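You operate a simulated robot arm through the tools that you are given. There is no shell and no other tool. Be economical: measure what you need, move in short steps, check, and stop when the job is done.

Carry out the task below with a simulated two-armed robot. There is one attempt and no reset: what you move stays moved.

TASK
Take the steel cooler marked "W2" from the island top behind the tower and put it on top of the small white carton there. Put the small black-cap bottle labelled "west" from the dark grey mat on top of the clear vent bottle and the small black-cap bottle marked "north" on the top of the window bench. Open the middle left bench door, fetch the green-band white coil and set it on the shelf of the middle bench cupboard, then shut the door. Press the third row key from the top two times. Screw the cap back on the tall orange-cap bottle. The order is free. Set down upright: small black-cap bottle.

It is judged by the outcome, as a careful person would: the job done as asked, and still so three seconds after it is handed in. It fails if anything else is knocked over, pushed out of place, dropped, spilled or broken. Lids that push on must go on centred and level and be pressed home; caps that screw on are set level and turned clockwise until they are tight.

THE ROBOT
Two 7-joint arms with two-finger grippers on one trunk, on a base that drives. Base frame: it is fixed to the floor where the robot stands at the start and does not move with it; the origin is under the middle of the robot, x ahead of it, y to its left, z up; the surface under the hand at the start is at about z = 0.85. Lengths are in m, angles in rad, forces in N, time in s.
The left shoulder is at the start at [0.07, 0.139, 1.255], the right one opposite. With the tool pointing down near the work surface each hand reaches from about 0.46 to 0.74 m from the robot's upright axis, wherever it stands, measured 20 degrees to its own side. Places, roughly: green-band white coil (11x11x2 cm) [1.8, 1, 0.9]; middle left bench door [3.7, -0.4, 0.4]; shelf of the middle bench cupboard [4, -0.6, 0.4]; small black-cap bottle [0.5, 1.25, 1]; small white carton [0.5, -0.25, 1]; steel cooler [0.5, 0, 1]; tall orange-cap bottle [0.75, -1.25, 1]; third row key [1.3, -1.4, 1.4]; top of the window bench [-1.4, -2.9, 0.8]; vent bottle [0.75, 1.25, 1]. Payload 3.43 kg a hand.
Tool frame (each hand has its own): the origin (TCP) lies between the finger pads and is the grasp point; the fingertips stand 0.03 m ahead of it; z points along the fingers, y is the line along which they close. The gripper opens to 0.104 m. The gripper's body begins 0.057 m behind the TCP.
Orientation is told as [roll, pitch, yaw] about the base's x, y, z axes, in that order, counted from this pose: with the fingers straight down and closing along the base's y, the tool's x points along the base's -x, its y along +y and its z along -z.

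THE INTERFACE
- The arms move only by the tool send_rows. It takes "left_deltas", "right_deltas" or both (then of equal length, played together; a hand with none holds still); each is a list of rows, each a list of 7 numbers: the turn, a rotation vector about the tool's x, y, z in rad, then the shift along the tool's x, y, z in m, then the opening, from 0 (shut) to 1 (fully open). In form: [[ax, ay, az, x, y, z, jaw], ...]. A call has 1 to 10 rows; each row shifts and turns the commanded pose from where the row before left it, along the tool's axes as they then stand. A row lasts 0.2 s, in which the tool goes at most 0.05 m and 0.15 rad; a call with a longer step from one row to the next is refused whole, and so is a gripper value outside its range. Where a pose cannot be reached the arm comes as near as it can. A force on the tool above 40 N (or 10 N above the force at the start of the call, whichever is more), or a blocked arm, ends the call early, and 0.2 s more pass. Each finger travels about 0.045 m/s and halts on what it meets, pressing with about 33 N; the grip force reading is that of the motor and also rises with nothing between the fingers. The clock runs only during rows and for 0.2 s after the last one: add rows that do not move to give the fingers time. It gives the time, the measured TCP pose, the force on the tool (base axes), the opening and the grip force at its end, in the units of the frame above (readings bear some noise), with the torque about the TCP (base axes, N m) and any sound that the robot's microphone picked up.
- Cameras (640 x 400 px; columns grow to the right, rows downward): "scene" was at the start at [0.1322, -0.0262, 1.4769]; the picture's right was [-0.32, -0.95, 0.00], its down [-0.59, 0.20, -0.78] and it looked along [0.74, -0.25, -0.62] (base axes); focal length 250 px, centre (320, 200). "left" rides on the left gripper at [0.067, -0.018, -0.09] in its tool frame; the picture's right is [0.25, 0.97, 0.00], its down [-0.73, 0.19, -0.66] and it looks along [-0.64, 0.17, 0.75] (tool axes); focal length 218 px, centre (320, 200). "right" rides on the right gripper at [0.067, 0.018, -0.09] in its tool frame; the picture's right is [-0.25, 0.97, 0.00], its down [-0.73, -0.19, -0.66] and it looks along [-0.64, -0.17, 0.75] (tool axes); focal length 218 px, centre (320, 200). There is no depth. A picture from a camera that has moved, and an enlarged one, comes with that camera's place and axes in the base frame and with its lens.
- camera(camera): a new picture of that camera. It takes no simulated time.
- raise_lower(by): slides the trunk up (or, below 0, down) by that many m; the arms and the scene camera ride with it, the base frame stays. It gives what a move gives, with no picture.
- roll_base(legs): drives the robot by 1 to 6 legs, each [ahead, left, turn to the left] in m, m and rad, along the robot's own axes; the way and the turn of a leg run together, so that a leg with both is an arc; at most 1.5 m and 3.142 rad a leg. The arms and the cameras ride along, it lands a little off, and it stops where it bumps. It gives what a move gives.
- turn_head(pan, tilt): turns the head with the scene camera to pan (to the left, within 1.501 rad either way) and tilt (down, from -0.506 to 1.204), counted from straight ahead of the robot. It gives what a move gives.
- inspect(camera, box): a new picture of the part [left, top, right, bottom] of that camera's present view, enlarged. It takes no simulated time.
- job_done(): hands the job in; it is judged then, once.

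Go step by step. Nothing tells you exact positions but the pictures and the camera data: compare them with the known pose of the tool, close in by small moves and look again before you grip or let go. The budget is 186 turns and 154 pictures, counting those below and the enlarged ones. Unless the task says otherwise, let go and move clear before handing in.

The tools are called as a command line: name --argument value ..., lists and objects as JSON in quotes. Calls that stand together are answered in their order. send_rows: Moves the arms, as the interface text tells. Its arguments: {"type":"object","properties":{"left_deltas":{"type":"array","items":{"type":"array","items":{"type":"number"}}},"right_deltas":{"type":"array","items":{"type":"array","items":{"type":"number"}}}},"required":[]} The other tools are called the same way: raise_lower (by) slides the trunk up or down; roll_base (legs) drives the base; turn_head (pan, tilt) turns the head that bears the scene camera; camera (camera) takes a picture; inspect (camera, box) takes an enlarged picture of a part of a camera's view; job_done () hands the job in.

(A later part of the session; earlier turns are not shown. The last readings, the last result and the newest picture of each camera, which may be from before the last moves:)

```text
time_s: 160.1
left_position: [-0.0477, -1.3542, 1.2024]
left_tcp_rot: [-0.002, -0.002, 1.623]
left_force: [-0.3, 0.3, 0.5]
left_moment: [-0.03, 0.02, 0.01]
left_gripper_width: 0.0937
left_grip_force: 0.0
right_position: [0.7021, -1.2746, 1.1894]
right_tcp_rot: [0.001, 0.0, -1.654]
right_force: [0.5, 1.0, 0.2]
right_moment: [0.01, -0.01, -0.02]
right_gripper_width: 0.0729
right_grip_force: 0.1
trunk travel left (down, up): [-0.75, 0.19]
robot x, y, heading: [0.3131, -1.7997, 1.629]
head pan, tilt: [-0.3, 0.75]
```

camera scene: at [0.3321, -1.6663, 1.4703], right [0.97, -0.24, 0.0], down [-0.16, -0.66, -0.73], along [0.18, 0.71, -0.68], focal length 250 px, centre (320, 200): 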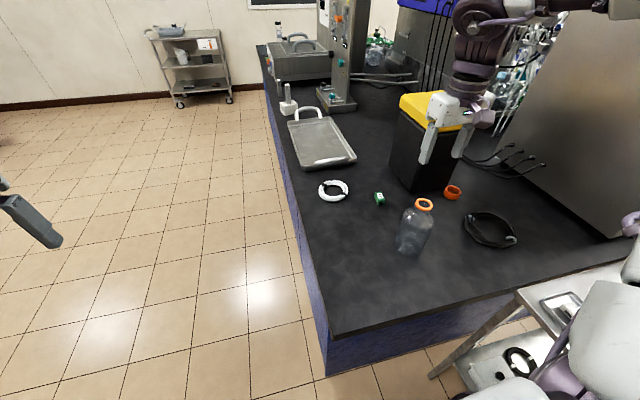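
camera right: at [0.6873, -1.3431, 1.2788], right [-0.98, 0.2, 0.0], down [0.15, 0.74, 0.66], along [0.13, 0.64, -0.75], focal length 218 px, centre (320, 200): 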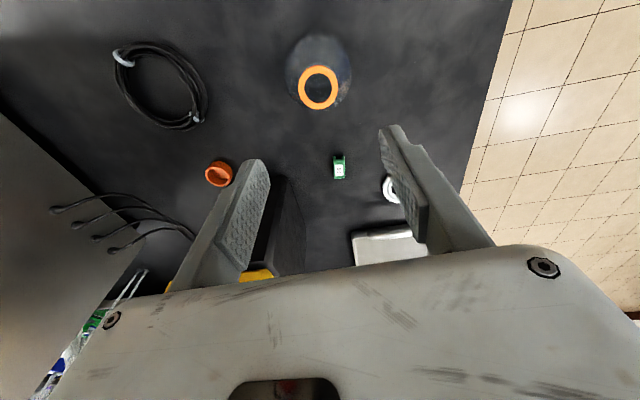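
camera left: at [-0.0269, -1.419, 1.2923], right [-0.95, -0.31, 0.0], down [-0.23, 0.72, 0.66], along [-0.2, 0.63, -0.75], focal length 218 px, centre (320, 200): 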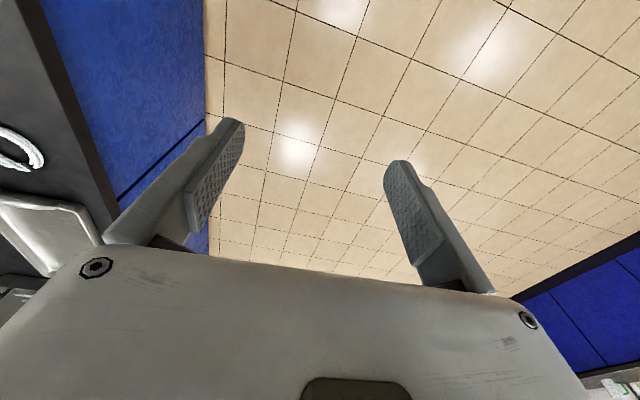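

The wrist rolls at least from -0.9 to +3.0, so a π flip works. Plan: grasp the cap with a forward-tilted hand, roll π, and set it down at the island's edge. First I'll unroll and drive to the new spot.

send_rows --right_deltas '[[0, 0, 0.15, 0, 0, 0, 0.7], [0, 0, 0.15, 0, 0, 0, 0.7], [0, 0, 0.15, 0, 0, 0, 0.7], [0, 0, 0.15, 0, 0, 0, 0.7], [0, 0, 0.15, 0, 0, 0, 0.7], [0, 0, 0.15, 0, 0, 0, 0.7], [0, 0, 0.15, 0, 0, 0, 0.7], [0, 0, 0.15, 0, 0, 0, 0.7], [0, 0, 0.15, 0, 0, 0, 0.7], [0, 0, 0.15, 0, 0, 0, 0.7]]'

send_rows --right_deltas '[[0, 0, 0.15, 0, 0, 0, 0.7], [0, 0, 0.15, 0, 0, 0, 0.7], [0, 0, 0.15, 0, 0, 0, 0.7], [0, 0, 0.15, 0, 0, 0, 0.7], [0, 0, 0.15, 0, 0, 0, 0.7], [0, 0, 0.15, 0, 0, 0, 0.7], [0, 0, 0.15, 0, 0, 0, 0.7], [0, 0, 0.15, 0, 0, 0, 0.7], [0, 0, 0.15, 0, 0, 0, 0.7], [0, 0, 0.15, 0, 0, 0, 0.7]]'

send_rows --right_deltas '[[0, -0.15, 0, 0, 0, 0, 0.7], [0, -0.15, 0, 0, 0, 0, 0.7], [0, -0.15, 0, 0, 0, 0, 0.7], [0, -0.15, 0, 0, 0, 0, 0.7], [0, -0.15, 0, 0, 0, 0, 0.7], [0, -0.13, 0, 0, 0, 0, 0.7], [0, 0, 0, 0, 0, 0, 0.7]]'

roll_base --legs '[[0, 0, -0.055], [-0.02, -0.21, 0]]'

camera --camera "right"

```text
time_s: 162.3
left_position: [-0.0467, -1.3532, 1.2031]
left_tcp_rot: [0.0, -0.002, 1.624]
left_force: [0.5, -0.7, 0.0]
left_moment: [0.0, -0.01, 0.01]
left_gripper_width: 0.0935
left_grip_force: 0.0
right_position: [0.7021, -1.2753, 1.1899]
right_tcp_rot: [0.002, 0.0, 3.123]
right_force: [-1.2, 0.5, 0.2]
right_moment: [0.01, -0.02, 0.04]
right_gripper_width: 0.0728
right_grip_force: 0.1
trunk travel left (down, up): [-0.75, 0.19]
robot x, y, heading: [0.3168, -1.7984, 1.625]
head pan, tilt: [-0.3, 0.75]
```

```text
time_s: 164.5
left_position: [-0.0476, -1.3541, 1.2028]
left_tcp_rot: [0.0, -0.002, 1.625]
left_force: [-0.1, -0.4, 0.2]
left_moment: [-0.01, 0.02, -0.04]
left_gripper_width: 0.0936
left_grip_force: 0.1
right_position: [0.7019, -1.2752, 1.1884]
right_tcp_rot: [0.0, 0.002, 1.622]
right_force: [0.3, 0.2, 0.5]
right_moment: [0.01, -0.03, 0.0]
right_gripper_width: 0.0726
right_grip_force: 0.1
trunk travel left (down, up): [-0.75, 0.19]
robot x, y, heading: [0.316, -1.7971, 1.628]
head pan, tilt: [-0.3, 0.75]
```

```text
time_s: 166.1
left_position: [-0.0471, -1.3533, 1.2041]
left_tcp_rot: [0.001, -0.002, 1.625]
left_force: [0.6, -0.1, 0.2]
left_moment: [0.01, -0.01, 0.01]
left_gripper_width: 0.0937
left_grip_force: 0.1
right_position: [0.7014, -1.2754, 1.1897]
right_tcp_rot: [0.0, -0.879, 1.628]
right_force: [-0.5, -0.2, -0.4]
right_moment: [-0.03, 0.03, 0.0]
right_gripper_width: 0.0728
right_grip_force: 0.2
trunk travel left (down, up): [-0.75, 0.19]
robot x, y, heading: [0.3176, -1.7983, 1.627]
head pan, tilt: [-0.3, 0.75]
```

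```text
time_s: 168.2
left_position: [0.1808, -1.3552, 1.2018]
left_tcp_rot: [-0.003, 0.0, 1.572]
left_force: [-0.7, -0.7, -0.3]
left_moment: [0.01, 0.02, -0.03]
left_gripper_width: 0.0936
left_grip_force: 0.1
right_position: [0.934, -1.3159, 1.191]
right_tcp_rot: [-0.004, -0.878, 1.578]
right_force: [0.0, 0.3, 0.9]
right_moment: [0.02, -0.01, -0.01]
right_gripper_width: 0.0728
right_grip_force: 0.1
trunk travel left (down, up): [-0.75, 0.19]
robot x, y, heading: [0.5229, -1.8172, 1.582]
head pan, tilt: [-0.3, 0.75]
```

```text
72 pictures are left
camera right: at [0.9154, -1.4273, 1.1964], right [-0.97, 0.16, 0.19], down [0.19, -0.04, 0.98], along [0.16, 0.99, 0.01], focal length 218 px, centre (320, 200)
```

right: 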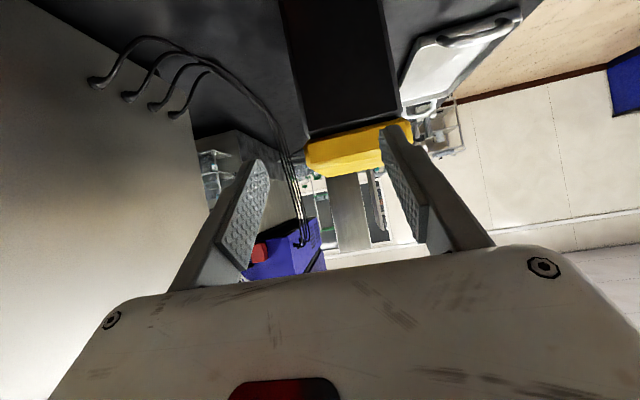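

With the hand tilted forward the camera block hangs underneath, so I'll grasp with the hand rolled by π (camera on top) and flip back afterwards. Rolling now.

send_rows --right_deltas '[[0, 0, -0.15, 0, 0, 0, 0.7], [0, 0, -0.15, 0, 0, 0, 0.7], [0, 0, -0.15, 0, 0, 0, 0.7], [0, 0, -0.15, 0, 0, 0, 0.7], [0, 0, -0.15, 0, 0, 0, 0.7], [0, 0, -0.15, 0, 0, 0, 0.7], [0, 0, -0.15, 0, 0, 0, 0.7], [0, 0, -0.15, 0, 0, 0, 0.7], [0, 0, -0.15, 0, 0, 0, 0.7], [0, 0, -0.15, 0, 0, 0, 0.7]]'

send_rows --right_deltas '[[0, 0, -0.15, 0, 0, 0, 0.8], [0, 0, -0.15, 0, 0, 0, 0.8], [0, 0, -0.15, 0, 0, 0, 0.8], [0, 0, -0.15, 0, 0, 0, 0.8], [0, 0, -0.15, 0, 0, 0, 0.8], [0, 0, -0.15, 0, 0, 0, 0.8], [0, 0, -0.15, 0, 0, 0, 0.8], [0, 0, -0.15, 0, 0, 0, 0.8], [0, 0, -0.15, 0, 0, 0, 0.8], [0, 0, -0.14, 0, 0, 0, 0.8]]'

send_rows --right_deltas '[[0, 0, -0.15, 0, 0, 0, 0.8], [0, 0, 0, 0, 0, 0, 0.8]]'

camera --camera "right"

```text
time_s: 170.4
left_position: [0.1832, -1.3551, 1.2032]
left_tcp_rot: [0.001, -0.003, 1.575]
left_force: [-0.5, -0.1, 0.6]
left_moment: [-0.01, -0.01, 0.02]
left_gripper_width: 0.0933
left_grip_force: 0.1
right_position: [0.9357, -1.3151, 1.1897]
right_tcp_rot: [-0.878, -0.053, 3.104]
right_force: [-0.1, 0.0, -0.3]
right_moment: [0.01, 0.01, -0.02]
right_gripper_width: 0.0726
right_grip_force: 0.1
trunk travel left (down, up): [-0.75, 0.19]
robot x, y, heading: [0.5219, -1.8208, 1.577]
head pan, tilt: [-0.3, 0.75]
```

```text
time_s: 172.6
left_position: [0.1844, -1.3566, 1.2036]
left_tcp_rot: [0.0, -0.002, 1.575]
left_force: [0.7, 0.2, 0.0]
left_moment: [0.0, -0.03, -0.03]
left_gripper_width: 0.0936
left_grip_force: 0.1
right_position: [0.9358, -1.3142, 1.19]
right_tcp_rot: [-0.181, 0.866, -1.799]
right_force: [-0.1, 0.1, -0.3]
right_moment: [0.0, 0.0, -0.01]
right_gripper_width: 0.0832
right_grip_force: 0.1
trunk travel left (down, up): [-0.75, 0.19]
robot x, y, heading: [0.5215, -1.8186, 1.58]
head pan, tilt: [-0.3, 0.75]
```

```text
time_s: 173.2
left_position: [0.1833, -1.3553, 1.203]
left_tcp_rot: [0.001, 0.0, 1.575]
left_force: [0.0, 0.2, -0.3]
left_moment: [0.03, 0.0, -0.04]
left_gripper_width: 0.0936
left_grip_force: 0.1
right_position: [0.9354, -1.3149, 1.1906]
right_tcp_rot: [-0.003, 0.879, -1.568]
right_force: [-0.2, 0.5, -1.4]
right_moment: [-0.04, -0.04, 0.01]
right_gripper_width: 0.0832
right_grip_force: 0.2
trunk travel left (down, up): [-0.75, 0.19]
robot x, y, heading: [0.5227, -1.8186, 1.575]
head pan, tilt: [-0.3, 0.75]
```

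```text
71 pictures are left
camera right: at [0.9532, -1.3411, 1.2991], right [0.97, -0.16, -0.2], down [-0.19, -0.97, -0.14], along [-0.17, 0.17, -0.97], focal length 218 px, centre (320, 200)
```

right: 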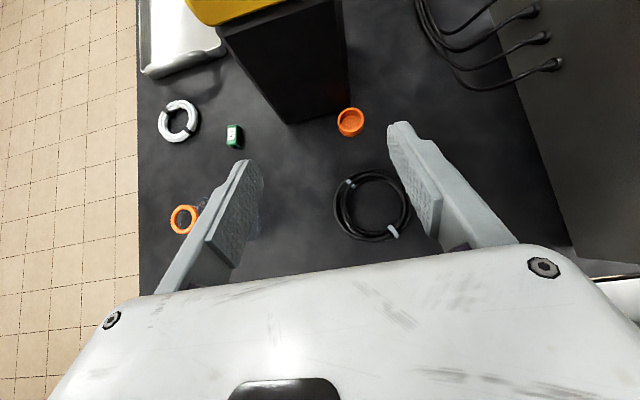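

From here the cap is at (0.967, -1.12) and the view is clear. I'll move to a pre-grasp 8 cm back along the tool.

send_rows --right_deltas '[[0, 0, 0, -0.0169, 0.0045, 0.03624, 0.8], [0, 0, 0, -0.0169, 0.0045, 0.03624, 0.8], [0, 0, 0, -0.0169, 0.0045, 0.03624, 0.8], [0, 0, 0, -0.0169, 0.0045, 0.03624, 0.8], [0, 0, 0, -0.0169, 0.0045, 0.03624, 0.8], [0, 0, 0, -0.0169, 0.0045, 0.03624, 0.8], [0, 0, 0, -0.0169, 0.0045, 0.03624, 0.8], [0, 0, 0, 0, 0, 0, 0.8]]'

camera --camera "right"

```text
time_s: 175.0
left_position: [0.1839, -1.3569, 1.2043]
left_tcp_rot: [0.0, -0.003, 1.576]
left_force: [0.3, 0.0, 0.7]
left_moment: [0.01, -0.02, 0.02]
left_gripper_width: 0.0935
left_grip_force: 0.0
right_position: [0.9665, -1.1997, 0.9449]
right_tcp_rot: [-0.004, 0.88, -1.57]
right_force: [0.6, -0.1, 0.2]
right_moment: [-0.01, -0.03, -0.02]
right_gripper_width: 0.0833
right_grip_force: 0.1
right hand out of reach, approached as far as the arm can: row 7
trunk travel left (down, up): [-0.75, 0.19]
robot x, y, heading: [0.5257, -1.8164, 1.576]
head pan, tilt: [-0.3, 0.75]
```

```text
70 pictures are left
camera right: at [0.9828, -1.2254, 1.0541], right [0.97, -0.16, -0.2], down [-0.19, -0.97, -0.14], along [-0.17, 0.18, -0.97], focal length 218 px, centre (320, 200)
```

right: 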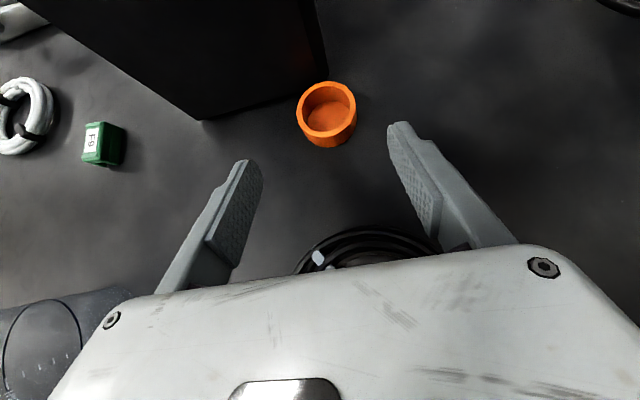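

At the reach limit again. I'll lift a little, lower the trunk 12 cm and nudge the base forward 3 cm so the arm works from a better height.

send_rows --right_deltas '[[0, 0, 0, 0.0385, 0, -0.0319, 0.8], [0, 0, 0, 0.0385, 0, -0.0319, 0.8], [0, 0, 0, 0, 0, 0, 0.8]]'

raise_lower --by -0.12

roll_base --legs '[[0.03, 0, 0]]'

camera --camera "right"

```text
time_s: 175.8
left_position: [0.1843, -1.3547, 1.2023]
left_tcp_rot: [0.002, 0.0, 1.574]
left_force: [0.6, -0.4, 1.6]
left_moment: [0.01, 0.04, 0.03]
left_gripper_width: 0.0937
left_grip_force: 0.0
right_position: [0.9706, -1.1982, 1.0447]
right_tcp_rot: [-0.006, 0.879, -1.573]
right_force: [-0.7, 0.7, 0.2]
right_moment: [0.02, -0.01, -0.04]
right_gripper_width: 0.0831
right_grip_force: 0.0
trunk travel left (down, up): [-0.75, 0.19]
robot x, y, heading: [0.5244, -1.8176, 1.58]
head pan, tilt: [-0.3, 0.75]
```

```text
time_s: 177.3
left_position: [0.1839, -1.3562, 1.0832]
left_tcp_rot: [0.002, -0.002, 1.573]
left_force: [-0.1, 0.7, -0.7]
left_moment: [0.0, 0.01, 0.01]
left_gripper_width: 0.0937
left_grip_force: 0.1
right_position: [0.9699, -1.1994, 0.9246]
right_tcp_rot: [-0.004, 0.88, -1.571]
right_force: [-0.3, 0.2, 0.4]
right_moment: [-0.02, 0.02, -0.02]
right_gripper_width: 0.083
right_grip_force: 0.0
trunk travel left (down, up): [-0.63, 0.31]
robot x, y, heading: [0.519, -1.8185, 1.574]
head pan, tilt: [-0.3, 0.75]
```

```text
time_s: 178.1
left_position: [0.1835, -1.3302, 1.0837]
left_tcp_rot: [0.001, -0.005, 1.574]
left_force: [0.3, -0.4, 0.1]
left_moment: [0.08, -0.02, -0.02]
left_gripper_width: 0.0936
left_grip_force: 0.0
right_position: [0.9696, -1.1724, 0.9278]
right_tcp_rot: [-0.003, 0.883, -1.571]
right_force: [0.6, -0.8, -0.2]
right_moment: [0.01, -0.03, 0.0]
right_gripper_width: 0.0832
right_grip_force: 0.1
trunk travel left (down, up): [-0.63, 0.31]
robot x, y, heading: [0.5201, -1.7906, 1.577]
head pan, tilt: [-0.3, 0.75]
```

```text
69 pictures are left
camera right: at [0.9865, -1.1989, 1.0361], right [0.97, -0.16, -0.2], down [-0.19, -0.97, -0.15], along [-0.17, 0.18, -0.97], focal length 218 px, centre (320, 200)
```

right: 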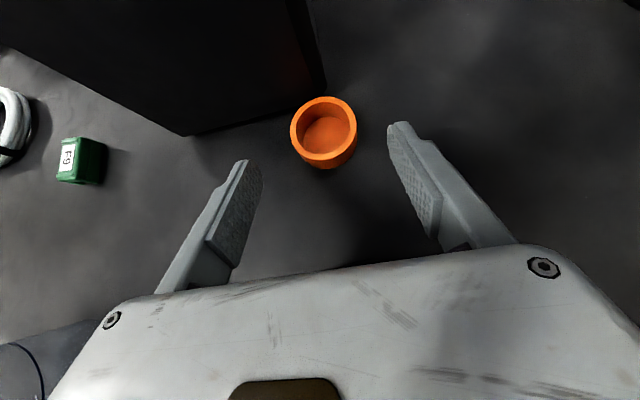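

Now I'll approach along the tool to grasp.

send_rows --right_deltas '[[0, 0, 0, -0.0027, 0.0005, 0.0289, 0.8], [0, 0, 0, -0.0027, 0, 0.0289, 0.8], [0, 0, 0, 0, 0, 0, 0.8]]'

camera --camera "right"

```text
time_s: 178.9
left_position: [0.1844, -1.3285, 1.0835]
left_tcp_rot: [-0.002, 0.0, 1.574]
left_force: [0.4, 0.9, 0.4]
left_moment: [0.0, 0.04, -0.06]
left_gripper_width: 0.0939
left_grip_force: 0.0
right_position: [0.9732, -1.13, 0.8812]
right_tcp_rot: [-0.002, 0.878, -1.572]
right_force: [1.7, -2.5, 2.8]
right_moment: [-0.02, -0.16, -0.1]
right_gripper_width: 0.083
right_grip_force: 0.1
trunk travel left (down, up): [-0.63, 0.31]
robot x, y, heading: [0.5232, -1.7915, 1.583]
head pan, tilt: [-0.3, 0.75]
```

```text
68 pictures are left
camera right: at [0.989, -1.1556, 0.9904], right [0.97, -0.16, -0.2], down [-0.19, -0.97, -0.14], along [-0.17, 0.18, -0.97], focal length 218 px, centre (320, 200)
```

right: 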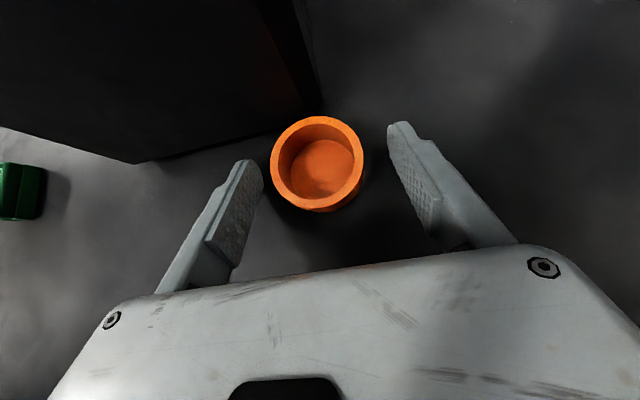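

The fingertips straddle the cap. I'll raise a few millimetres, centre and close.

send_rows --right_deltas '[[0, 0, 0, 0.0031, -0.003, -0.002, 0.8], [0, 0, 0, 0, 0, 0, 0.65], [0, 0, 0, 0, 0, 0, 0.5], [0, 0, 0, 0, 0, 0, 0.4], [0, 0, 0, 0, 0, 0, 0.35], [0, 0, 0, 0, 0, 0, 0.35], [0, 0, 0, 0, 0, 0, 0.35]]'

camera --camera "right"

```text
time_s: 180.5
left_position: [0.1829, -1.3278, 1.0828]
left_tcp_rot: [0.0, 0.0, 1.575]
left_force: [0.3, -0.4, -0.4]
left_moment: [-0.03, 0.02, 0.02]
left_gripper_width: 0.0933
left_grip_force: 0.1
right_position: [0.9686, -1.1278, 0.8853]
right_tcp_rot: [-0.002, 0.88, -1.571]
right_force: [0.7, 0.2, 1.0]
right_moment: [-0.02, 0.0, 0.0]
right_gripper_width: 0.0502
right_grip_force: 33.5
trunk travel left (down, up): [-0.63, 0.31]
robot x, y, heading: [0.5234, -1.7938, 1.58]
head pan, tilt: [-0.3, 0.75]
```

```text
67 pictures are left
camera right: at [0.9857, -1.1545, 0.9951], right [0.97, -0.16, -0.2], down [-0.19, -0.97, -0.14], along [-0.17, 0.17, -0.97], focal length 218 px, centre (320, 200)
```

right: 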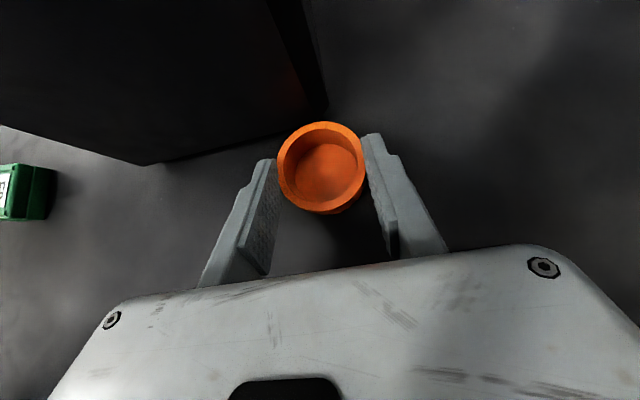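

The cap is gripped. I'll lift it, back the base away, shift left and start the flip over the island's edge.

send_rows --right_deltas '[[0, 0, 0, 0.0385, 0, -0.0319, 0.35], [0, 0, 0, 0.0385, 0, -0.0319, 0.35], [0, 0, 0, 0.0385, 0, -0.0319, 0.35], [0, 0, 0, 0.03, 0, -0.035, 0.35], [0, 0, 0, 0, 0, 0, 0.35]]'

roll_base --legs '[[-0.3, 0, 0], [0, 0.33, 0]]'

send_rows --right_deltas '[[0, 0, 0.15, 0, 0, 0, 0.35], [0, 0, 0.15, 0, 0, 0, 0.35], [0, 0, 0.15, 0, 0, 0, 0.35], [0, 0, 0.15, 0, 0, 0, 0.35], [0, 0, 0.15, 0, 0, 0, 0.35], [0, 0, 0.15, 0, 0, 0, 0.35], [0, 0, 0.15, 0, 0, 0, 0.35], [0, 0, 0.15, 0, 0, 0, 0.35], [0, 0, 0.15, 0, 0, 0, 0.35], [0, 0, 0.15, 0, 0, 0, 0.35]]'

send_rows --right_deltas '[[0, 0, 0.15, 0, 0, 0, 0.35], [0, 0, 0.15, 0, 0, 0, 0.35], [0, 0, 0.15, 0, 0, 0, 0.35], [0, 0, 0.15, 0, 0, 0, 0.35], [0, 0, 0.15, 0, 0, 0, 0.35], [0, 0, 0.15, 0, 0, 0, 0.35], [0, 0, 0.15, 0, 0, 0, 0.35], [0, 0, 0.15, 0, 0, 0, 0.35], [0, 0, 0.15, 0, 0, 0, 0.35], [0, 0, 0.15, 0, 0, 0, 0.35]]'

send_rows --right_deltas '[[0, 0, 0.14, 0, 0, 0, 0.35], [0, -0.15, 0, 0, 0, 0, 0.35], [0, -0.15, 0, 0, 0, 0, 0.35], [0, -0.15, 0, 0, 0, 0, 0.35], [0, -0.15, 0, 0, 0, 0, 0.35], [0, 0, 0, 0, 0, 0, 0.35]]'

turn_head --pan -0.4 --tilt 0.6

camera --camera "scene"

```text
time_s: 181.7
left_position: [0.1838, -1.3257, 1.0825]
left_tcp_rot: [0.003, 0.0, 1.575]
left_force: [0.9, 0.1, -0.3]
left_moment: [0.01, 0.04, -0.02]
left_gripper_width: 0.0938
left_grip_force: 0.1
right_position: [0.9672, -1.1355, 1.0836]
right_tcp_rot: [-0.006, 0.879, -1.572]
right_force: [1.1, 0.2, -0.7]
right_moment: [0.0, 0.01, 0.02]
right_gripper_width: 0.0503
right_grip_force: 33.0
trunk travel left (down, up): [-0.63, 0.31]
robot x, y, heading: [0.5222, -1.7897, 1.574]
head pan, tilt: [-0.3, 0.75]
```

```text
time_s: 185.5
left_position: [-0.1433, -1.6287, 1.0839]
left_tcp_rot: [0.002, -0.001, 1.578]
left_force: [0.7, -0.4, 0.5]
left_moment: [0.01, -0.01, 0.02]
left_gripper_width: 0.0935
left_grip_force: 0.2
right_position: [0.6387, -1.4348, 1.0855]
right_tcp_rot: [-0.006, 0.877, -1.568]
right_force: [-0.6, 0.7, -0.5]
right_moment: [-0.02, 0.02, 0.01]
right_gripper_width: 0.05
right_grip_force: 33.1
trunk travel left (down, up): [-0.63, 0.31]
robot x, y, heading: [0.1961, -2.0941, 1.581]
head pan, tilt: [-0.3, 0.75]
```

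```text
time_s: 187.7
left_position: [-0.1445, -1.6295, 1.0838]
left_tcp_rot: [0.001, -0.002, 1.578]
left_force: [-0.4, -0.1, -0.2]
left_moment: [0.03, 0.0, 0.02]
left_gripper_width: 0.0937
left_grip_force: 0.0
right_position: [0.6356, -1.4364, 1.0841]
right_tcp_rot: [-0.878, 0.049, -3.09]
right_force: [-0.6, 0.2, -0.4]
right_moment: [0.0, 0.0, 0.01]
right_gripper_width: 0.0501
right_grip_force: 33.2
trunk travel left (down, up): [-0.63, 0.31]
robot x, y, heading: [0.1941, -2.092, 1.581]
head pan, tilt: [-0.3, 0.75]
```

```text
time_s: 189.9
left_position: [-0.1436, -1.6306, 1.0825]
left_tcp_rot: [-0.001, -0.002, 1.576]
left_force: [-0.7, 0.2, 0.6]
left_moment: [0.0, -0.01, 0.02]
left_gripper_width: 0.0935
left_grip_force: 0.0
right_position: [0.6368, -1.4358, 1.084]
right_tcp_rot: [-0.166, -0.868, 1.792]
right_force: [-0.2, 0.4, -0.4]
right_moment: [0.0, -0.02, 0.03]
right_gripper_width: 0.0501
right_grip_force: 32.5
trunk travel left (down, up): [-0.63, 0.31]
robot x, y, heading: [0.1975, -2.0908, 1.583]
head pan, tilt: [-0.3, 0.75]
```

```text
time_s: 191.3
left_position: [-0.144, -1.6289, 1.0838]
left_tcp_rot: [0.001, -0.004, 1.578]
left_force: [0.0, 0.0, 0.3]
left_moment: [0.03, 0.03, 0.03]
left_gripper_width: 0.0936
left_grip_force: 0.0
right_position: [0.6368, -1.4355, 1.0842]
right_tcp_rot: [-0.006, -1.478, 1.586]
right_force: [0.1, 0.4, -0.4]
right_moment: [0.0, 0.0, 0.0]
right_gripper_width: 0.0502
right_grip_force: 33.1
trunk travel left (down, up): [-0.63, 0.31]
robot x, y, heading: [0.1993, -2.0917, 1.581]
head pan, tilt: [-0.3, 0.75]
```

```text
time_s: 192.0
left_position: [-0.1445, -1.6289, 1.0823]
left_tcp_rot: [0.0, -0.002, 1.577]
left_force: [-0.2, -0.5, 0.9]
left_moment: [-0.02, 0.03, 0.01]
left_gripper_width: 0.0936
left_grip_force: 0.1
right_position: [0.6364, -1.4367, 1.0849]
right_tcp_rot: [0.002, -1.48, 1.577]
right_force: [-0.6, -0.7, -0.8]
right_moment: [-0.01, 0.0, 0.0]
right_gripper_width: 0.0503
right_grip_force: 32.7
trunk travel left (down, up): [-0.63, 0.31]
robot x, y, heading: [0.194, -2.0901, 1.58]
head pan, tilt: [-0.4, 0.6]
```

```text
66 pictures are left
camera scene: at [0.229, -1.9574, 1.3632], right [0.93, -0.38, 0.0], down [-0.21, -0.52, -0.82], along [0.31, 0.76, -0.57], focal length 250 px, centre (320, 200)
```

scene: 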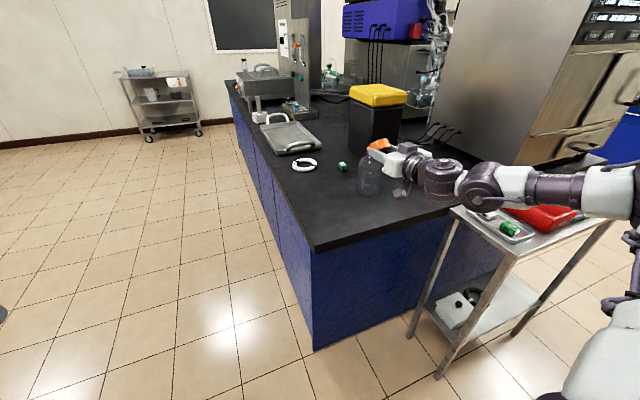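

The flip works: the cap is now mostly right side up. I'll pitch slightly beyond horizontal and lower toward the island edge (y ≈ -1.495), with the cap just inside it.

send_rows --right_deltas '[[0, -0.15, 0, 0, 0, 0, 0.35], [0, -0.1, 0, 0, 0, 0, 0.35], [0, 0, 0, 0.0367, 0, -0.0111, 0.35], [0, 0, 0, 0.0367, 0, -0.0111, 0.35], [0, 0, 0, 0.0367, 0, -0.0111, 0.35], [0, 0, 0, 0.0367, 0, -0.0111, 0.35], [0, 0, 0, 0.0267, 0, -0.0091, 0.35], [0, 0, 0, 0, 0, 0, 0.35]]'

inspect --camera "scene" --box '[330, 150, 490, 270]'

```text
time_s: 193.8
left_position: [-0.1452, -1.6293, 1.0838]
left_tcp_rot: [0.0, -0.003, 1.578]
left_force: [-0.2, 0.7, 0.3]
left_moment: [-0.02, -0.01, 0.01]
left_gripper_width: 0.0935
left_grip_force: 0.0
right_position: [0.6442, -1.4779, 1.0205]
right_tcp_rot: [-3.14, -1.412, -1.563]
right_force: [0.3, -0.3, -0.3]
right_moment: [-0.04, -0.04, -0.03]
right_gripper_width: 0.05
right_grip_force: 33.0
right hand out of reach, approached as far as the arm can: row 4, 5, 6, 7
trunk travel left (down, up): [-0.63, 0.31]
robot x, y, heading: [0.1928, -2.0916, 1.577]
head pan, tilt: [-0.4, 0.6]
```

```text
3.33 times, centred on (410, 210) of scene
camera zoom: at [0.2291, -1.9573, 1.3632], right [0.93, -0.38, 0.0], down [-0.21, -0.52, -0.82], along [0.31, 0.76, -0.57], focal length 835 px, centre (20, 167)
```

zoom: 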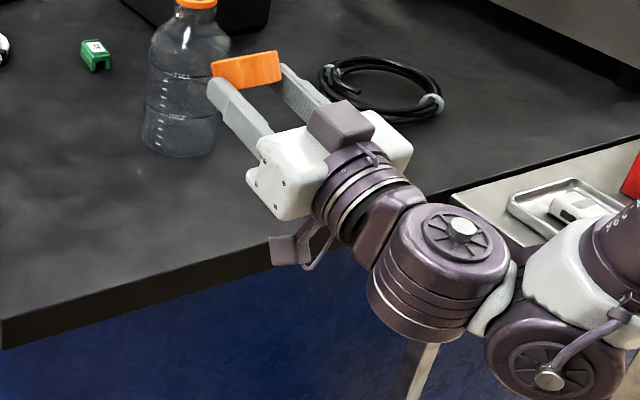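

The arm can't go lower, so I'll shift the base left 12 cm for clearance from the side table, nudge forward, and lower the trunk.

roll_base --legs '[[0.02, 0.12, 0]]'

raise_lower --by -0.12

camera --camera "scene"

```text
time_s: 195.1
left_position: [-0.2632, -1.6113, 1.0833]
left_tcp_rot: [0.003, -0.001, 1.579]
left_force: [0.3, 0.3, 0.2]
left_moment: [0.01, -0.01, -0.02]
left_gripper_width: 0.0935
left_grip_force: 0.2
right_position: [0.5242, -1.4588, 1.0204]
right_tcp_rot: [3.14, -1.413, -1.557]
right_force: [1.4, -0.8, -0.3]
right_moment: [0.0, 0.01, 0.02]
right_gripper_width: 0.0499
right_grip_force: 33.4
trunk travel left (down, up): [-0.63, 0.31]
robot x, y, heading: [0.0764, -2.0707, 1.582]
head pan, tilt: [-0.4, 0.6]
```

```text
time_s: 196.6
left_position: [-0.2643, -1.6101, 0.9634]
left_tcp_rot: [0.003, -0.002, 1.577]
left_force: [0.7, 0.0, -0.3]
left_moment: [0.0, -0.02, 0.01]
left_gripper_width: 0.0937
left_grip_force: 0.1
right_position: [0.5237, -1.4584, 0.9009]
right_tcp_rot: [-3.139, -1.412, -1.564]
right_force: [0.3, 0.1, -0.6]
right_moment: [-0.02, 0.01, -0.03]
right_gripper_width: 0.0499
right_grip_force: 32.5
trunk travel left (down, up): [-0.51, 0.43]
robot x, y, heading: [0.0742, -2.0719, 1.58]
head pan, tilt: [-0.4, 0.6]
```

```text
64 pictures are left
camera scene: at [0.1091, -1.9385, 1.2433], right [0.93, -0.38, 0.0], down [-0.21, -0.52, -0.83], along [0.31, 0.76, -0.56], focal length 250 px, centre (320, 200)
```

scene: 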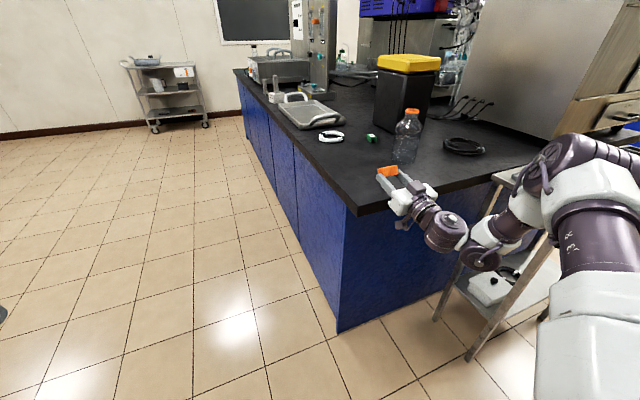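

Close now. I'll zoom in to check the hand versus the edge.

inspect --camera "scene" --box '[350, 150, 470, 245]'

```text
4.21 times, centred on (410, 198) of scene
camera zoom: at [0.1091, -1.9385, 1.2433], right [0.93, -0.38, 0.0], down [-0.21, -0.52, -0.83], along [0.31, 0.76, -0.56], focal length 1055 px, centre (-59, 210)
```

zoom: 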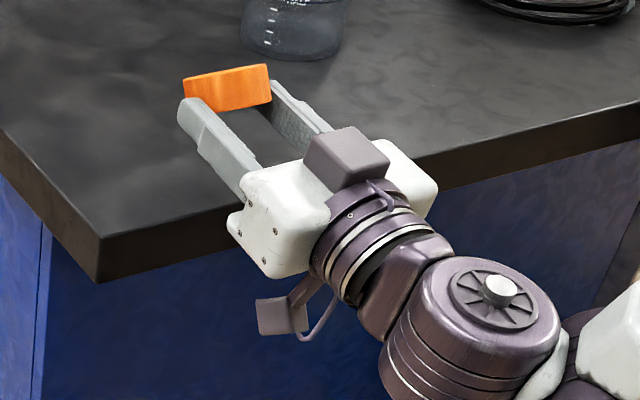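

Clearances look fine. I'll lower the trunk the last bit in small amounts.

raise_lower --by -0.02

inspect --camera "scene" --box '[350, 140, 450, 215]'

```text
time_s: 197.2
left_position: [-0.2653, -1.6113, 0.9437]
left_tcp_rot: [0.001, -0.002, 1.578]
left_force: [0.9, 0.3, 0.3]
left_moment: [0.01, 0.01, 0.02]
left_gripper_width: 0.0934
left_grip_force: 0.0
right_position: [0.5243, -1.4581, 0.8819]
right_tcp_rot: [-3.137, -1.412, -1.564]
right_force: [-0.4, -0.3, 0.8]
right_moment: [-0.03, 0.0, -0.01]
right_gripper_width: 0.0496
right_grip_force: 32.4
trunk travel left (down, up): [-0.49, 0.45]
robot x, y, heading: [0.076, -2.0732, 1.586]
head pan, tilt: [-0.4, 0.6]
```

```text
5.33 times, centred on (400, 178) of scene
camera zoom: at [0.109, -1.9388, 1.2232], right [0.93, -0.38, 0.0], down [-0.21, -0.52, -0.83], along [0.31, 0.76, -0.56], focal length 1336 px, centre (-107, 320)
```

zoom: 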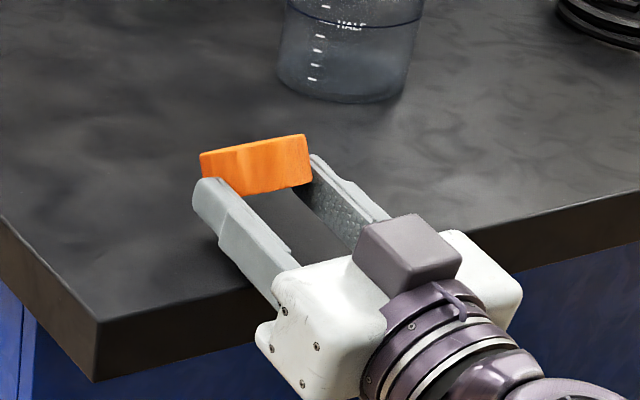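

raise_lower --by -0.006

raise_lower --by -0.003

```text
time_s: 197.8
left_position: [-0.2651, -1.6107, 0.937]
left_tcp_rot: [0.001, -0.002, 1.579]
left_force: [0.7, -0.9, -0.2]
left_moment: [-0.02, -0.04, -0.02]
left_gripper_width: 0.0935
left_grip_force: 0.0
right_position: [0.5241, -1.459, 0.8758]
right_tcp_rot: [-3.139, -1.412, -1.565]
right_force: [-0.8, -0.5, 0.1]
right_moment: [-0.02, -0.01, 0.01]
right_gripper_width: 0.0502
right_grip_force: 33.3
trunk travel left (down, up): [-0.484, 0.456]
robot x, y, heading: [0.0783, -2.0687, 1.585]
head pan, tilt: [-0.4, 0.6]
```

```text
time_s: 198.3
left_position: [-0.2643, -1.6121, 0.9345]
left_tcp_rot: [0.002, -0.003, 1.578]
left_force: [-0.6, -0.9, -0.3]
left_moment: [-0.01, -0.01, 0.03]
left_gripper_width: 0.0936
left_grip_force: 0.0
right_position: [0.5242, -1.4587, 0.8729]
right_tcp_rot: [-3.14, -1.411, -1.564]
right_force: [0.2, -0.5, -0.3]
right_moment: [-0.05, -0.04, 0.03]
right_gripper_width: 0.0502
right_grip_force: 33.6
trunk travel left (down, up): [-0.481, 0.459]
robot x, y, heading: [0.0767, -2.0741, 1.581]
head pan, tilt: [-0.4, 0.6]
```

raise_lower --by -0.003

inspect --camera "scene" --box '[350, 140, 450, 215]'

```text
time_s: 198.8
left_position: [-0.2649, -1.6111, 0.9317]
left_tcp_rot: [0.002, -0.002, 1.578]
left_force: [-0.5, 1.2, 0.1]
left_moment: [-0.03, 0.0, 0.02]
left_gripper_width: 0.0938
left_grip_force: 0.1
right_position: [0.5255, -1.4586, 0.8692]
right_tcp_rot: [-3.14, -1.413, -1.563]
right_force: [-0.7, -0.4, -0.3]
right_moment: [0.0, 0.01, 0.0]
right_gripper_width: 0.0498
right_grip_force: 32.7
trunk travel left (down, up): [-0.478, 0.462]
robot x, y, heading: [0.0767, -2.0749, 1.576]
head pan, tilt: [-0.4, 0.6]
```

```text
5.33 times, centred on (400, 178) of scene
camera zoom: at [0.1091, -1.9384, 1.2112], right [0.93, -0.38, 0.0], down [-0.21, -0.52, -0.82], along [0.31, 0.76, -0.57], focal length 1336 px, centre (-107, 320)
```

zoom: 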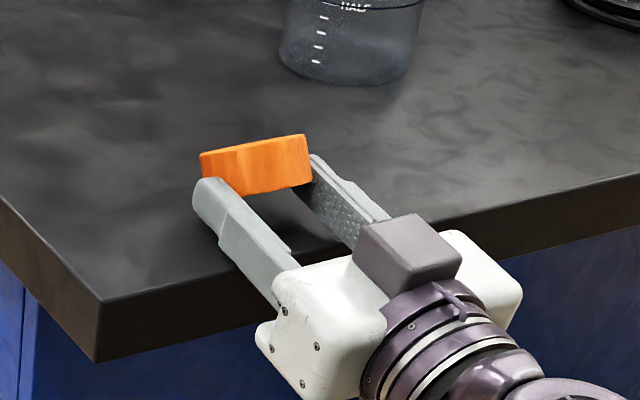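

Not touching yet, and the fingers near the edge are low. I'll pitch the tips down a bit instead.

send_rows --right_deltas '[[0, 0.08, 0, 0, 0, 0, 0.35], [0, 0.08, 0, 0, 0, 0, 0.35], [0, 0, 0, 0, 0, 0, 0.35]]'

inspect --camera "scene" --box '[350, 140, 450, 215]'

```text
time_s: 199.6
left_position: [-0.2641, -1.6115, 0.9314]
left_tcp_rot: [0.001, -0.001, 1.578]
left_force: [0.3, 0.0, 0.1]
left_moment: [0.01, 0.01, 0.01]
left_gripper_width: 0.0937
left_grip_force: 0.1
right_position: [0.5235, -1.4586, 0.8703]
right_tcp_rot: [-0.04, -1.569, 1.62]
right_force: [-0.1, 0.3, 0.5]
right_moment: [0.01, -0.01, 0.02]
right_gripper_width: 0.0499
right_grip_force: 33.3
trunk travel left (down, up): [-0.478, 0.462]
robot x, y, heading: [0.0779, -2.0728, 1.578]
head pan, tilt: [-0.4, 0.6]
```

```text
5.33 times, centred on (400, 178) of scene
camera zoom: at [0.109, -1.9382, 1.2112], right [0.93, -0.38, 0.0], down [-0.21, -0.52, -0.82], along [0.31, 0.76, -0.57], focal length 1336 px, centre (-107, 320)
```

zoom: 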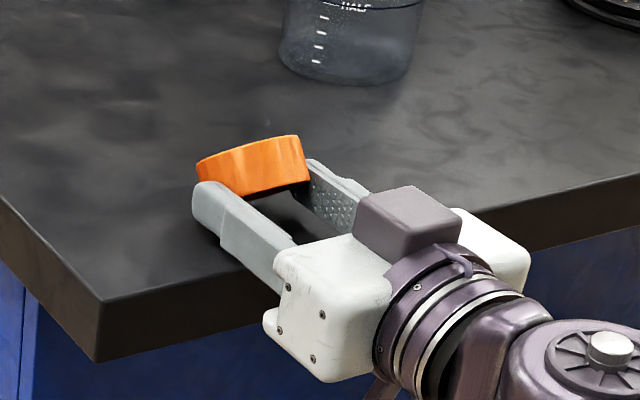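

raise_lower --by -0.003

send_rows --right_deltas '[[0, 0.05, 0, 0, 0, 0, 0.35], [0, 0.05, 0, 0, 0, 0, 0.35], [0, 0, 0, 0, 0, 0, 0.35]]'

inspect --camera "scene" --box '[350, 140, 450, 215]'

```text
time_s: 200.1
left_position: [-0.2639, -1.6111, 0.9287]
left_tcp_rot: [-0.001, -0.004, 1.578]
left_force: [0.0, 0.1, 0.2]
left_moment: [0.04, 0.0, 0.02]
left_gripper_width: 0.0934
left_grip_force: 0.1
right_position: [0.5238, -1.4588, 0.8698]
right_tcp_rot: [-3.059, -1.568, -1.646]
right_force: [1.9, 1.6, 8.2]
right_moment: [0.39, -0.03, -0.07]
right_gripper_width: 0.0497
right_grip_force: 33.4
trunk travel left (down, up): [-0.475, 0.465]
robot x, y, heading: [0.0737, -2.0737, 1.584]
head pan, tilt: [-0.4, 0.6]
```

```text
time_s: 200.9
left_position: [-0.2656, -1.6122, 0.9293]
left_tcp_rot: [0.001, -0.004, 1.578]
left_force: [0.1, -0.1, -0.3]
left_moment: [0.0, -0.01, 0.03]
left_gripper_width: 0.0936
left_grip_force: 0.1
right_position: [0.5231, -1.4586, 0.873]
right_tcp_rot: [0.009, -1.481, 1.573]
right_force: [4.4, 10.7, 23.9]
right_moment: [1.18, -0.06, -0.16]
right_gripper_width: 0.0504
right_grip_force: 32.6
trunk travel left (down, up): [-0.475, 0.465]
robot x, y, heading: [0.0766, -2.0702, 1.581]
head pan, tilt: [-0.4, 0.6]
```

```text
5.33 times, centred on (400, 178) of scene
camera zoom: at [0.1076, -1.9396, 1.2087], right [0.93, -0.38, 0.0], down [-0.21, -0.52, -0.83], along [0.31, 0.76, -0.56], focal length 1336 px, centre (-107, 320)
```

zoom: 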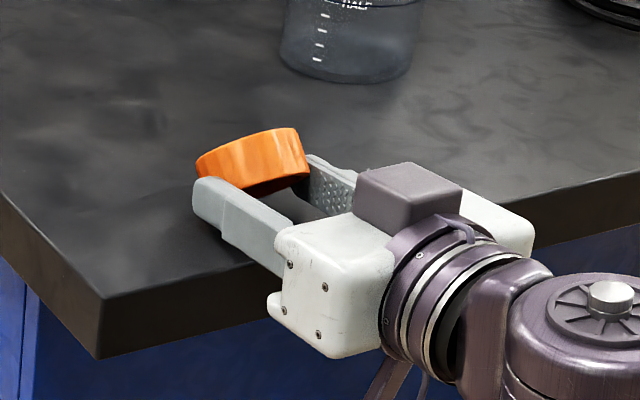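

Contact with the cap's far edge. I'll undo that last pitch and release, letting it settle flat between the fingers.

send_rows --right_deltas '[[0, -0.05, 0, 0, 0, 0, 0.35], [0, -0.05, 0, 0, 0, 0, 0.35], [0, 0, 0, 0, 0, 0, 0.35], [0, 0, 0, 0, 0, 0, 0.5], [0, 0, 0, 0, 0, 0, 0.6], [0, 0, 0, 0, 0, 0, 0.7], [0, 0, 0, 0, 0, 0, 0.7], [0, 0, 0, 0, 0, 0, 0.7]]'

inspect --camera "scene" --box '[350, 140, 450, 215]'

```text
time_s: 202.7
left_position: [-0.2641, -1.6108, 0.9298]
left_tcp_rot: [0.003, -0.002, 1.577]
left_force: [-0.3, 0.0, 0.2]
left_moment: [-0.01, 0.0, 0.02]
left_gripper_width: 0.0938
left_grip_force: 0.2
right_position: [0.5252, -1.4586, 0.8662]
right_tcp_rot: [-0.291, -1.568, 1.873]
right_force: [0.5, 0.2, 0.0]
right_moment: [0.06, 0.02, 0.01]
right_gripper_width: 0.0729
right_grip_force: 0.1
trunk travel left (down, up): [-0.475, 0.465]
robot x, y, heading: [0.0755, -2.0726, 1.582]
head pan, tilt: [-0.4, 0.6]
```

```text
5.33 times, centred on (400, 178) of scene
camera zoom: at [0.1091, -1.9383, 1.2082], right [0.93, -0.38, 0.0], down [-0.21, -0.52, -0.82], along [0.31, 0.76, -0.57], focal length 1336 px, centre (-107, 320)
```

zoom: 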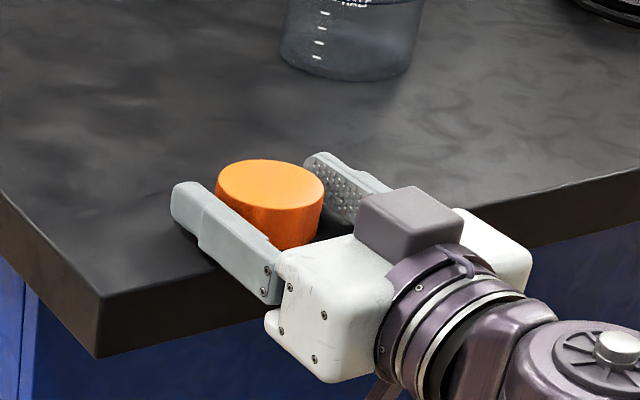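

Excellent: the cap sits flat, closed side up. I'll withdraw backward, raise the trunk, and bring the hand back to pointing down.

roll_base --legs '[[-0.14, 0, 0]]'

raise_lower --by 0.275

send_rows --right_deltas '[[0, 0.15, 0, 0, 0, 0, 0.7], [0, 0.15, 0, 0, 0, 0, 0.7], [0, 0.15, 0, 0, 0, 0, 0.7], [0, 0.15, 0, 0, 0, 0, 0.7], [0, 0.15, 0, 0, 0, 0, 0.7], [0, 0.15, 0, 0, 0, 0, 0.7], [0, 0.15, 0, 0, 0, 0, 0.7], [0, 0.15, 0, 0, 0, 0, 0.7], [0, 0.15, 0, 0, 0, 0, 0.7], [0, 0.15, 0, 0, 0, 0, 0.7]]'

roll_base --legs '[[0.16, 0.0, 0]]'

camera --camera "right"

```text
time_s: 204.1
left_position: [-0.2631, -1.7518, 0.9283]
left_tcp_rot: [0.002, -0.003, 1.579]
left_force: [0.8, 0.1, -0.6]
left_moment: [0.02, 0.01, 0.0]
left_gripper_width: 0.0936
left_grip_force: 0.1
right_position: [0.5247, -1.5995, 0.8666]
right_tcp_rot: [-0.67, -1.569, 2.252]
right_force: [0.3, 0.1, 0.1]
right_moment: [-0.01, -0.02, -0.01]
right_gripper_width: 0.0729
right_grip_force: 0.2
trunk travel left (down, up): [-0.475, 0.465]
robot x, y, heading: [0.078, -2.2128, 1.584]
head pan, tilt: [-0.4, 0.6]
```

```text
time_s: 206.8
left_position: [-0.2622, -1.7504, 1.2043]
left_tcp_rot: [0.002, -0.002, 1.577]
left_force: [0.1, -0.2, -0.4]
left_moment: [-0.01, 0.0, -0.03]
left_gripper_width: 0.0939
left_grip_force: 0.0
right_position: [0.5245, -1.5972, 1.1423]
right_tcp_rot: [-0.361, -1.569, 1.942]
right_force: [-0.1, -0.1, 0.9]
right_moment: [0.01, 0.02, -0.05]
right_gripper_width: 0.0728
right_grip_force: 0.1
trunk travel left (down, up): [-0.75, 0.19]
robot x, y, heading: [0.0763, -2.2077, 1.585]
head pan, tilt: [-0.4, 0.6]
```

```text
time_s: 209.1
left_position: [-0.2633, -1.747, 1.2015]
left_tcp_rot: [0.0, 0.002, 1.577]
left_force: [-0.2, 0.9, 0.2]
left_moment: [-0.05, -0.03, 0.0]
left_gripper_width: 0.0939
left_grip_force: 0.0
right_position: [0.5216, -1.6056, 1.1359]
right_tcp_rot: [-0.001, -0.072, 1.584]
right_force: [-1.1, -0.8, -0.7]
right_moment: [-0.01, 0.04, -0.01]
right_gripper_width: 0.0727
right_grip_force: 0.1
right hand out of reach, approached as far as the arm can: row 10
trunk travel left (down, up): [-0.75, 0.19]
robot x, y, heading: [0.0762, -2.212, 1.579]
head pan, tilt: [-0.4, 0.6]
```

```text
time_s: 210.5
left_position: [-0.2645, -1.5929, 1.2047]
left_tcp_rot: [0.001, -0.004, 1.58]
left_force: [0.0, -0.3, 0.2]
left_moment: [0.03, -0.02, -0.03]
left_gripper_width: 0.0936
left_grip_force: 0.0
right_position: [0.5207, -1.4496, 1.1398]
right_tcp_rot: [-0.001, -0.077, 1.581]
right_force: [-0.4, -0.2, 0.8]
right_moment: [-0.01, 0.0, 0.01]
right_gripper_width: 0.073
right_grip_force: 0.1
trunk travel left (down, up): [-0.75, 0.19]
robot x, y, heading: [0.0777, -2.0502, 1.585]
head pan, tilt: [-0.4, 0.6]
```

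```text
57 pictures are left
camera right: at [0.5041, -1.523, 1.2245], right [-0.97, 0.24, 0.02], down [0.18, 0.68, 0.71], along [0.16, 0.69, -0.7], focal length 218 px, centre (320, 200)
```

right: 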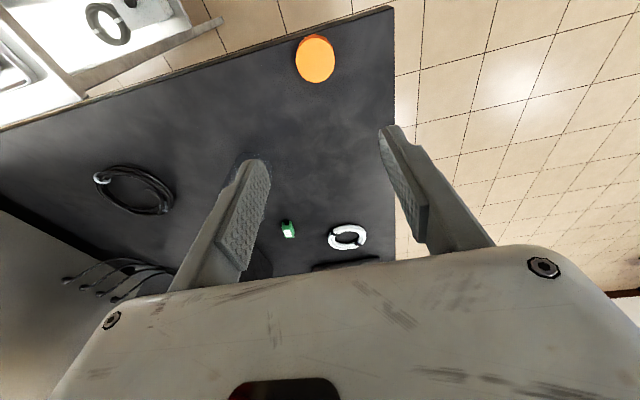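

The cap is at about (0.524, -1.452). I'll adjust the base slightly, level the hand and move over the cap.

roll_base --legs '[[0.06, -0.03, 0]]'

send_rows --right_deltas '[[0, 0.076, 0, 0, 0, 0, 0.75], [0, 0, 0, 0.02, 0.01, 0.03, 0.75], [0, 0, 0, 0.02, 0.01, 0.03, 0.75], [0, 0, 0, 0.02, 0.007, 0.035, 0.75], [0, 0, 0, 0, 0, 0.04, 0.75], [0, 0, 0, 0, 0, 0, 0.75]]'

camera --camera "right"

```text
time_s: 211.5
left_position: [-0.2395, -1.5362, 1.2047]
left_tcp_rot: [-0.003, -0.008, 1.58]
left_force: [0.0, -0.7, -0.5]
left_moment: [0.06, 0.0, -0.01]
left_gripper_width: 0.0934
left_grip_force: 0.0
right_position: [0.5469, -1.3928, 1.1422]
right_tcp_rot: [-0.002, -0.08, 1.582]
right_force: [-0.2, -0.6, 1.3]
right_moment: [0.05, -0.01, -0.02]
right_gripper_width: 0.0726
right_grip_force: 0.1
trunk travel left (down, up): [-0.75, 0.19]
robot x, y, heading: [0.1008, -1.9914, 1.581]
head pan, tilt: [-0.4, 0.6]
```

```text
time_s: 212.9
left_position: [-0.237, -1.5304, 1.2037]
left_tcp_rot: [0.0, -0.002, 1.58]
left_force: [0.3, 0.4, 0.4]
left_moment: [-0.01, 0.0, 0.01]
left_gripper_width: 0.0937
left_grip_force: 0.0
right_position: [0.5218, -1.4642, 0.9988]
right_tcp_rot: [-0.001, 0.001, 1.581]
right_force: [0.6, -0.9, 1.0]
right_moment: [-0.02, -0.02, 0.0]
right_gripper_width: 0.0781
right_grip_force: 0.0
right hand out of reach, approached as far as the arm can: row 1
trunk travel left (down, up): [-0.75, 0.19]
robot x, y, heading: [0.1008, -1.9875, 1.582]
head pan, tilt: [-0.4, 0.6]
```

```text
56 pictures are left
camera right: at [0.5039, -1.5319, 1.0887], right [-0.97, 0.24, 0.0], down [0.18, 0.73, 0.66], along [0.16, 0.64, -0.75], focal length 218 px, centre (320, 200)
```

right: 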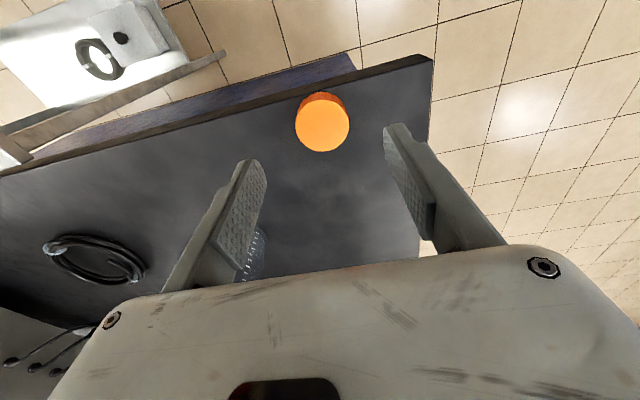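

The cap is 1.6 cm further ahead. I'll correct and descend.

send_rows --right_deltas '[[0, 0, 0, -0.0165, -0.001, 0.03, 0.75], [0, 0, 0, 0, 0, 0.04, 0.75], [0, 0, 0, 0, 0, 0.02, 0.75], [0, 0, 0, 0, 0, 0, 0.75]]'

camera --camera "right"

```text
time_s: 213.9
left_position: [-0.2368, -1.5307, 1.2044]
left_tcp_rot: [0.002, 0.0, 1.578]
left_force: [0.3, -0.4, 0.1]
left_moment: [0.02, 0.01, 0.0]
left_gripper_width: 0.0937
left_grip_force: 0.1
right_position: [0.5235, -1.4556, 0.9096]
right_tcp_rot: [0.0, 0.001, 1.581]
right_force: [-0.3, 0.0, -0.2]
right_moment: [-0.01, 0.03, -0.01]
right_gripper_width: 0.0781
right_grip_force: 0.0
trunk travel left (down, up): [-0.75, 0.19]
robot x, y, heading: [0.1057, -1.9943, 1.582]
head pan, tilt: [-0.4, 0.6]
```

```text
55 pictures are left
camera right: at [0.5055, -1.5217, 0.9995], right [-0.97, 0.24, 0.0], down [0.18, 0.73, 0.66], along [0.16, 0.64, -0.75], focal length 218 px, centre (320, 200)
```

right: 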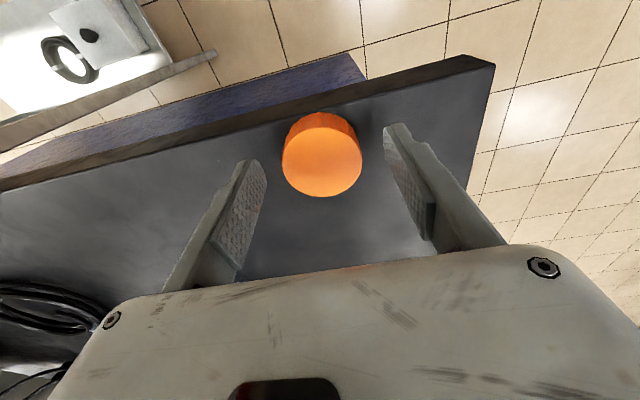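

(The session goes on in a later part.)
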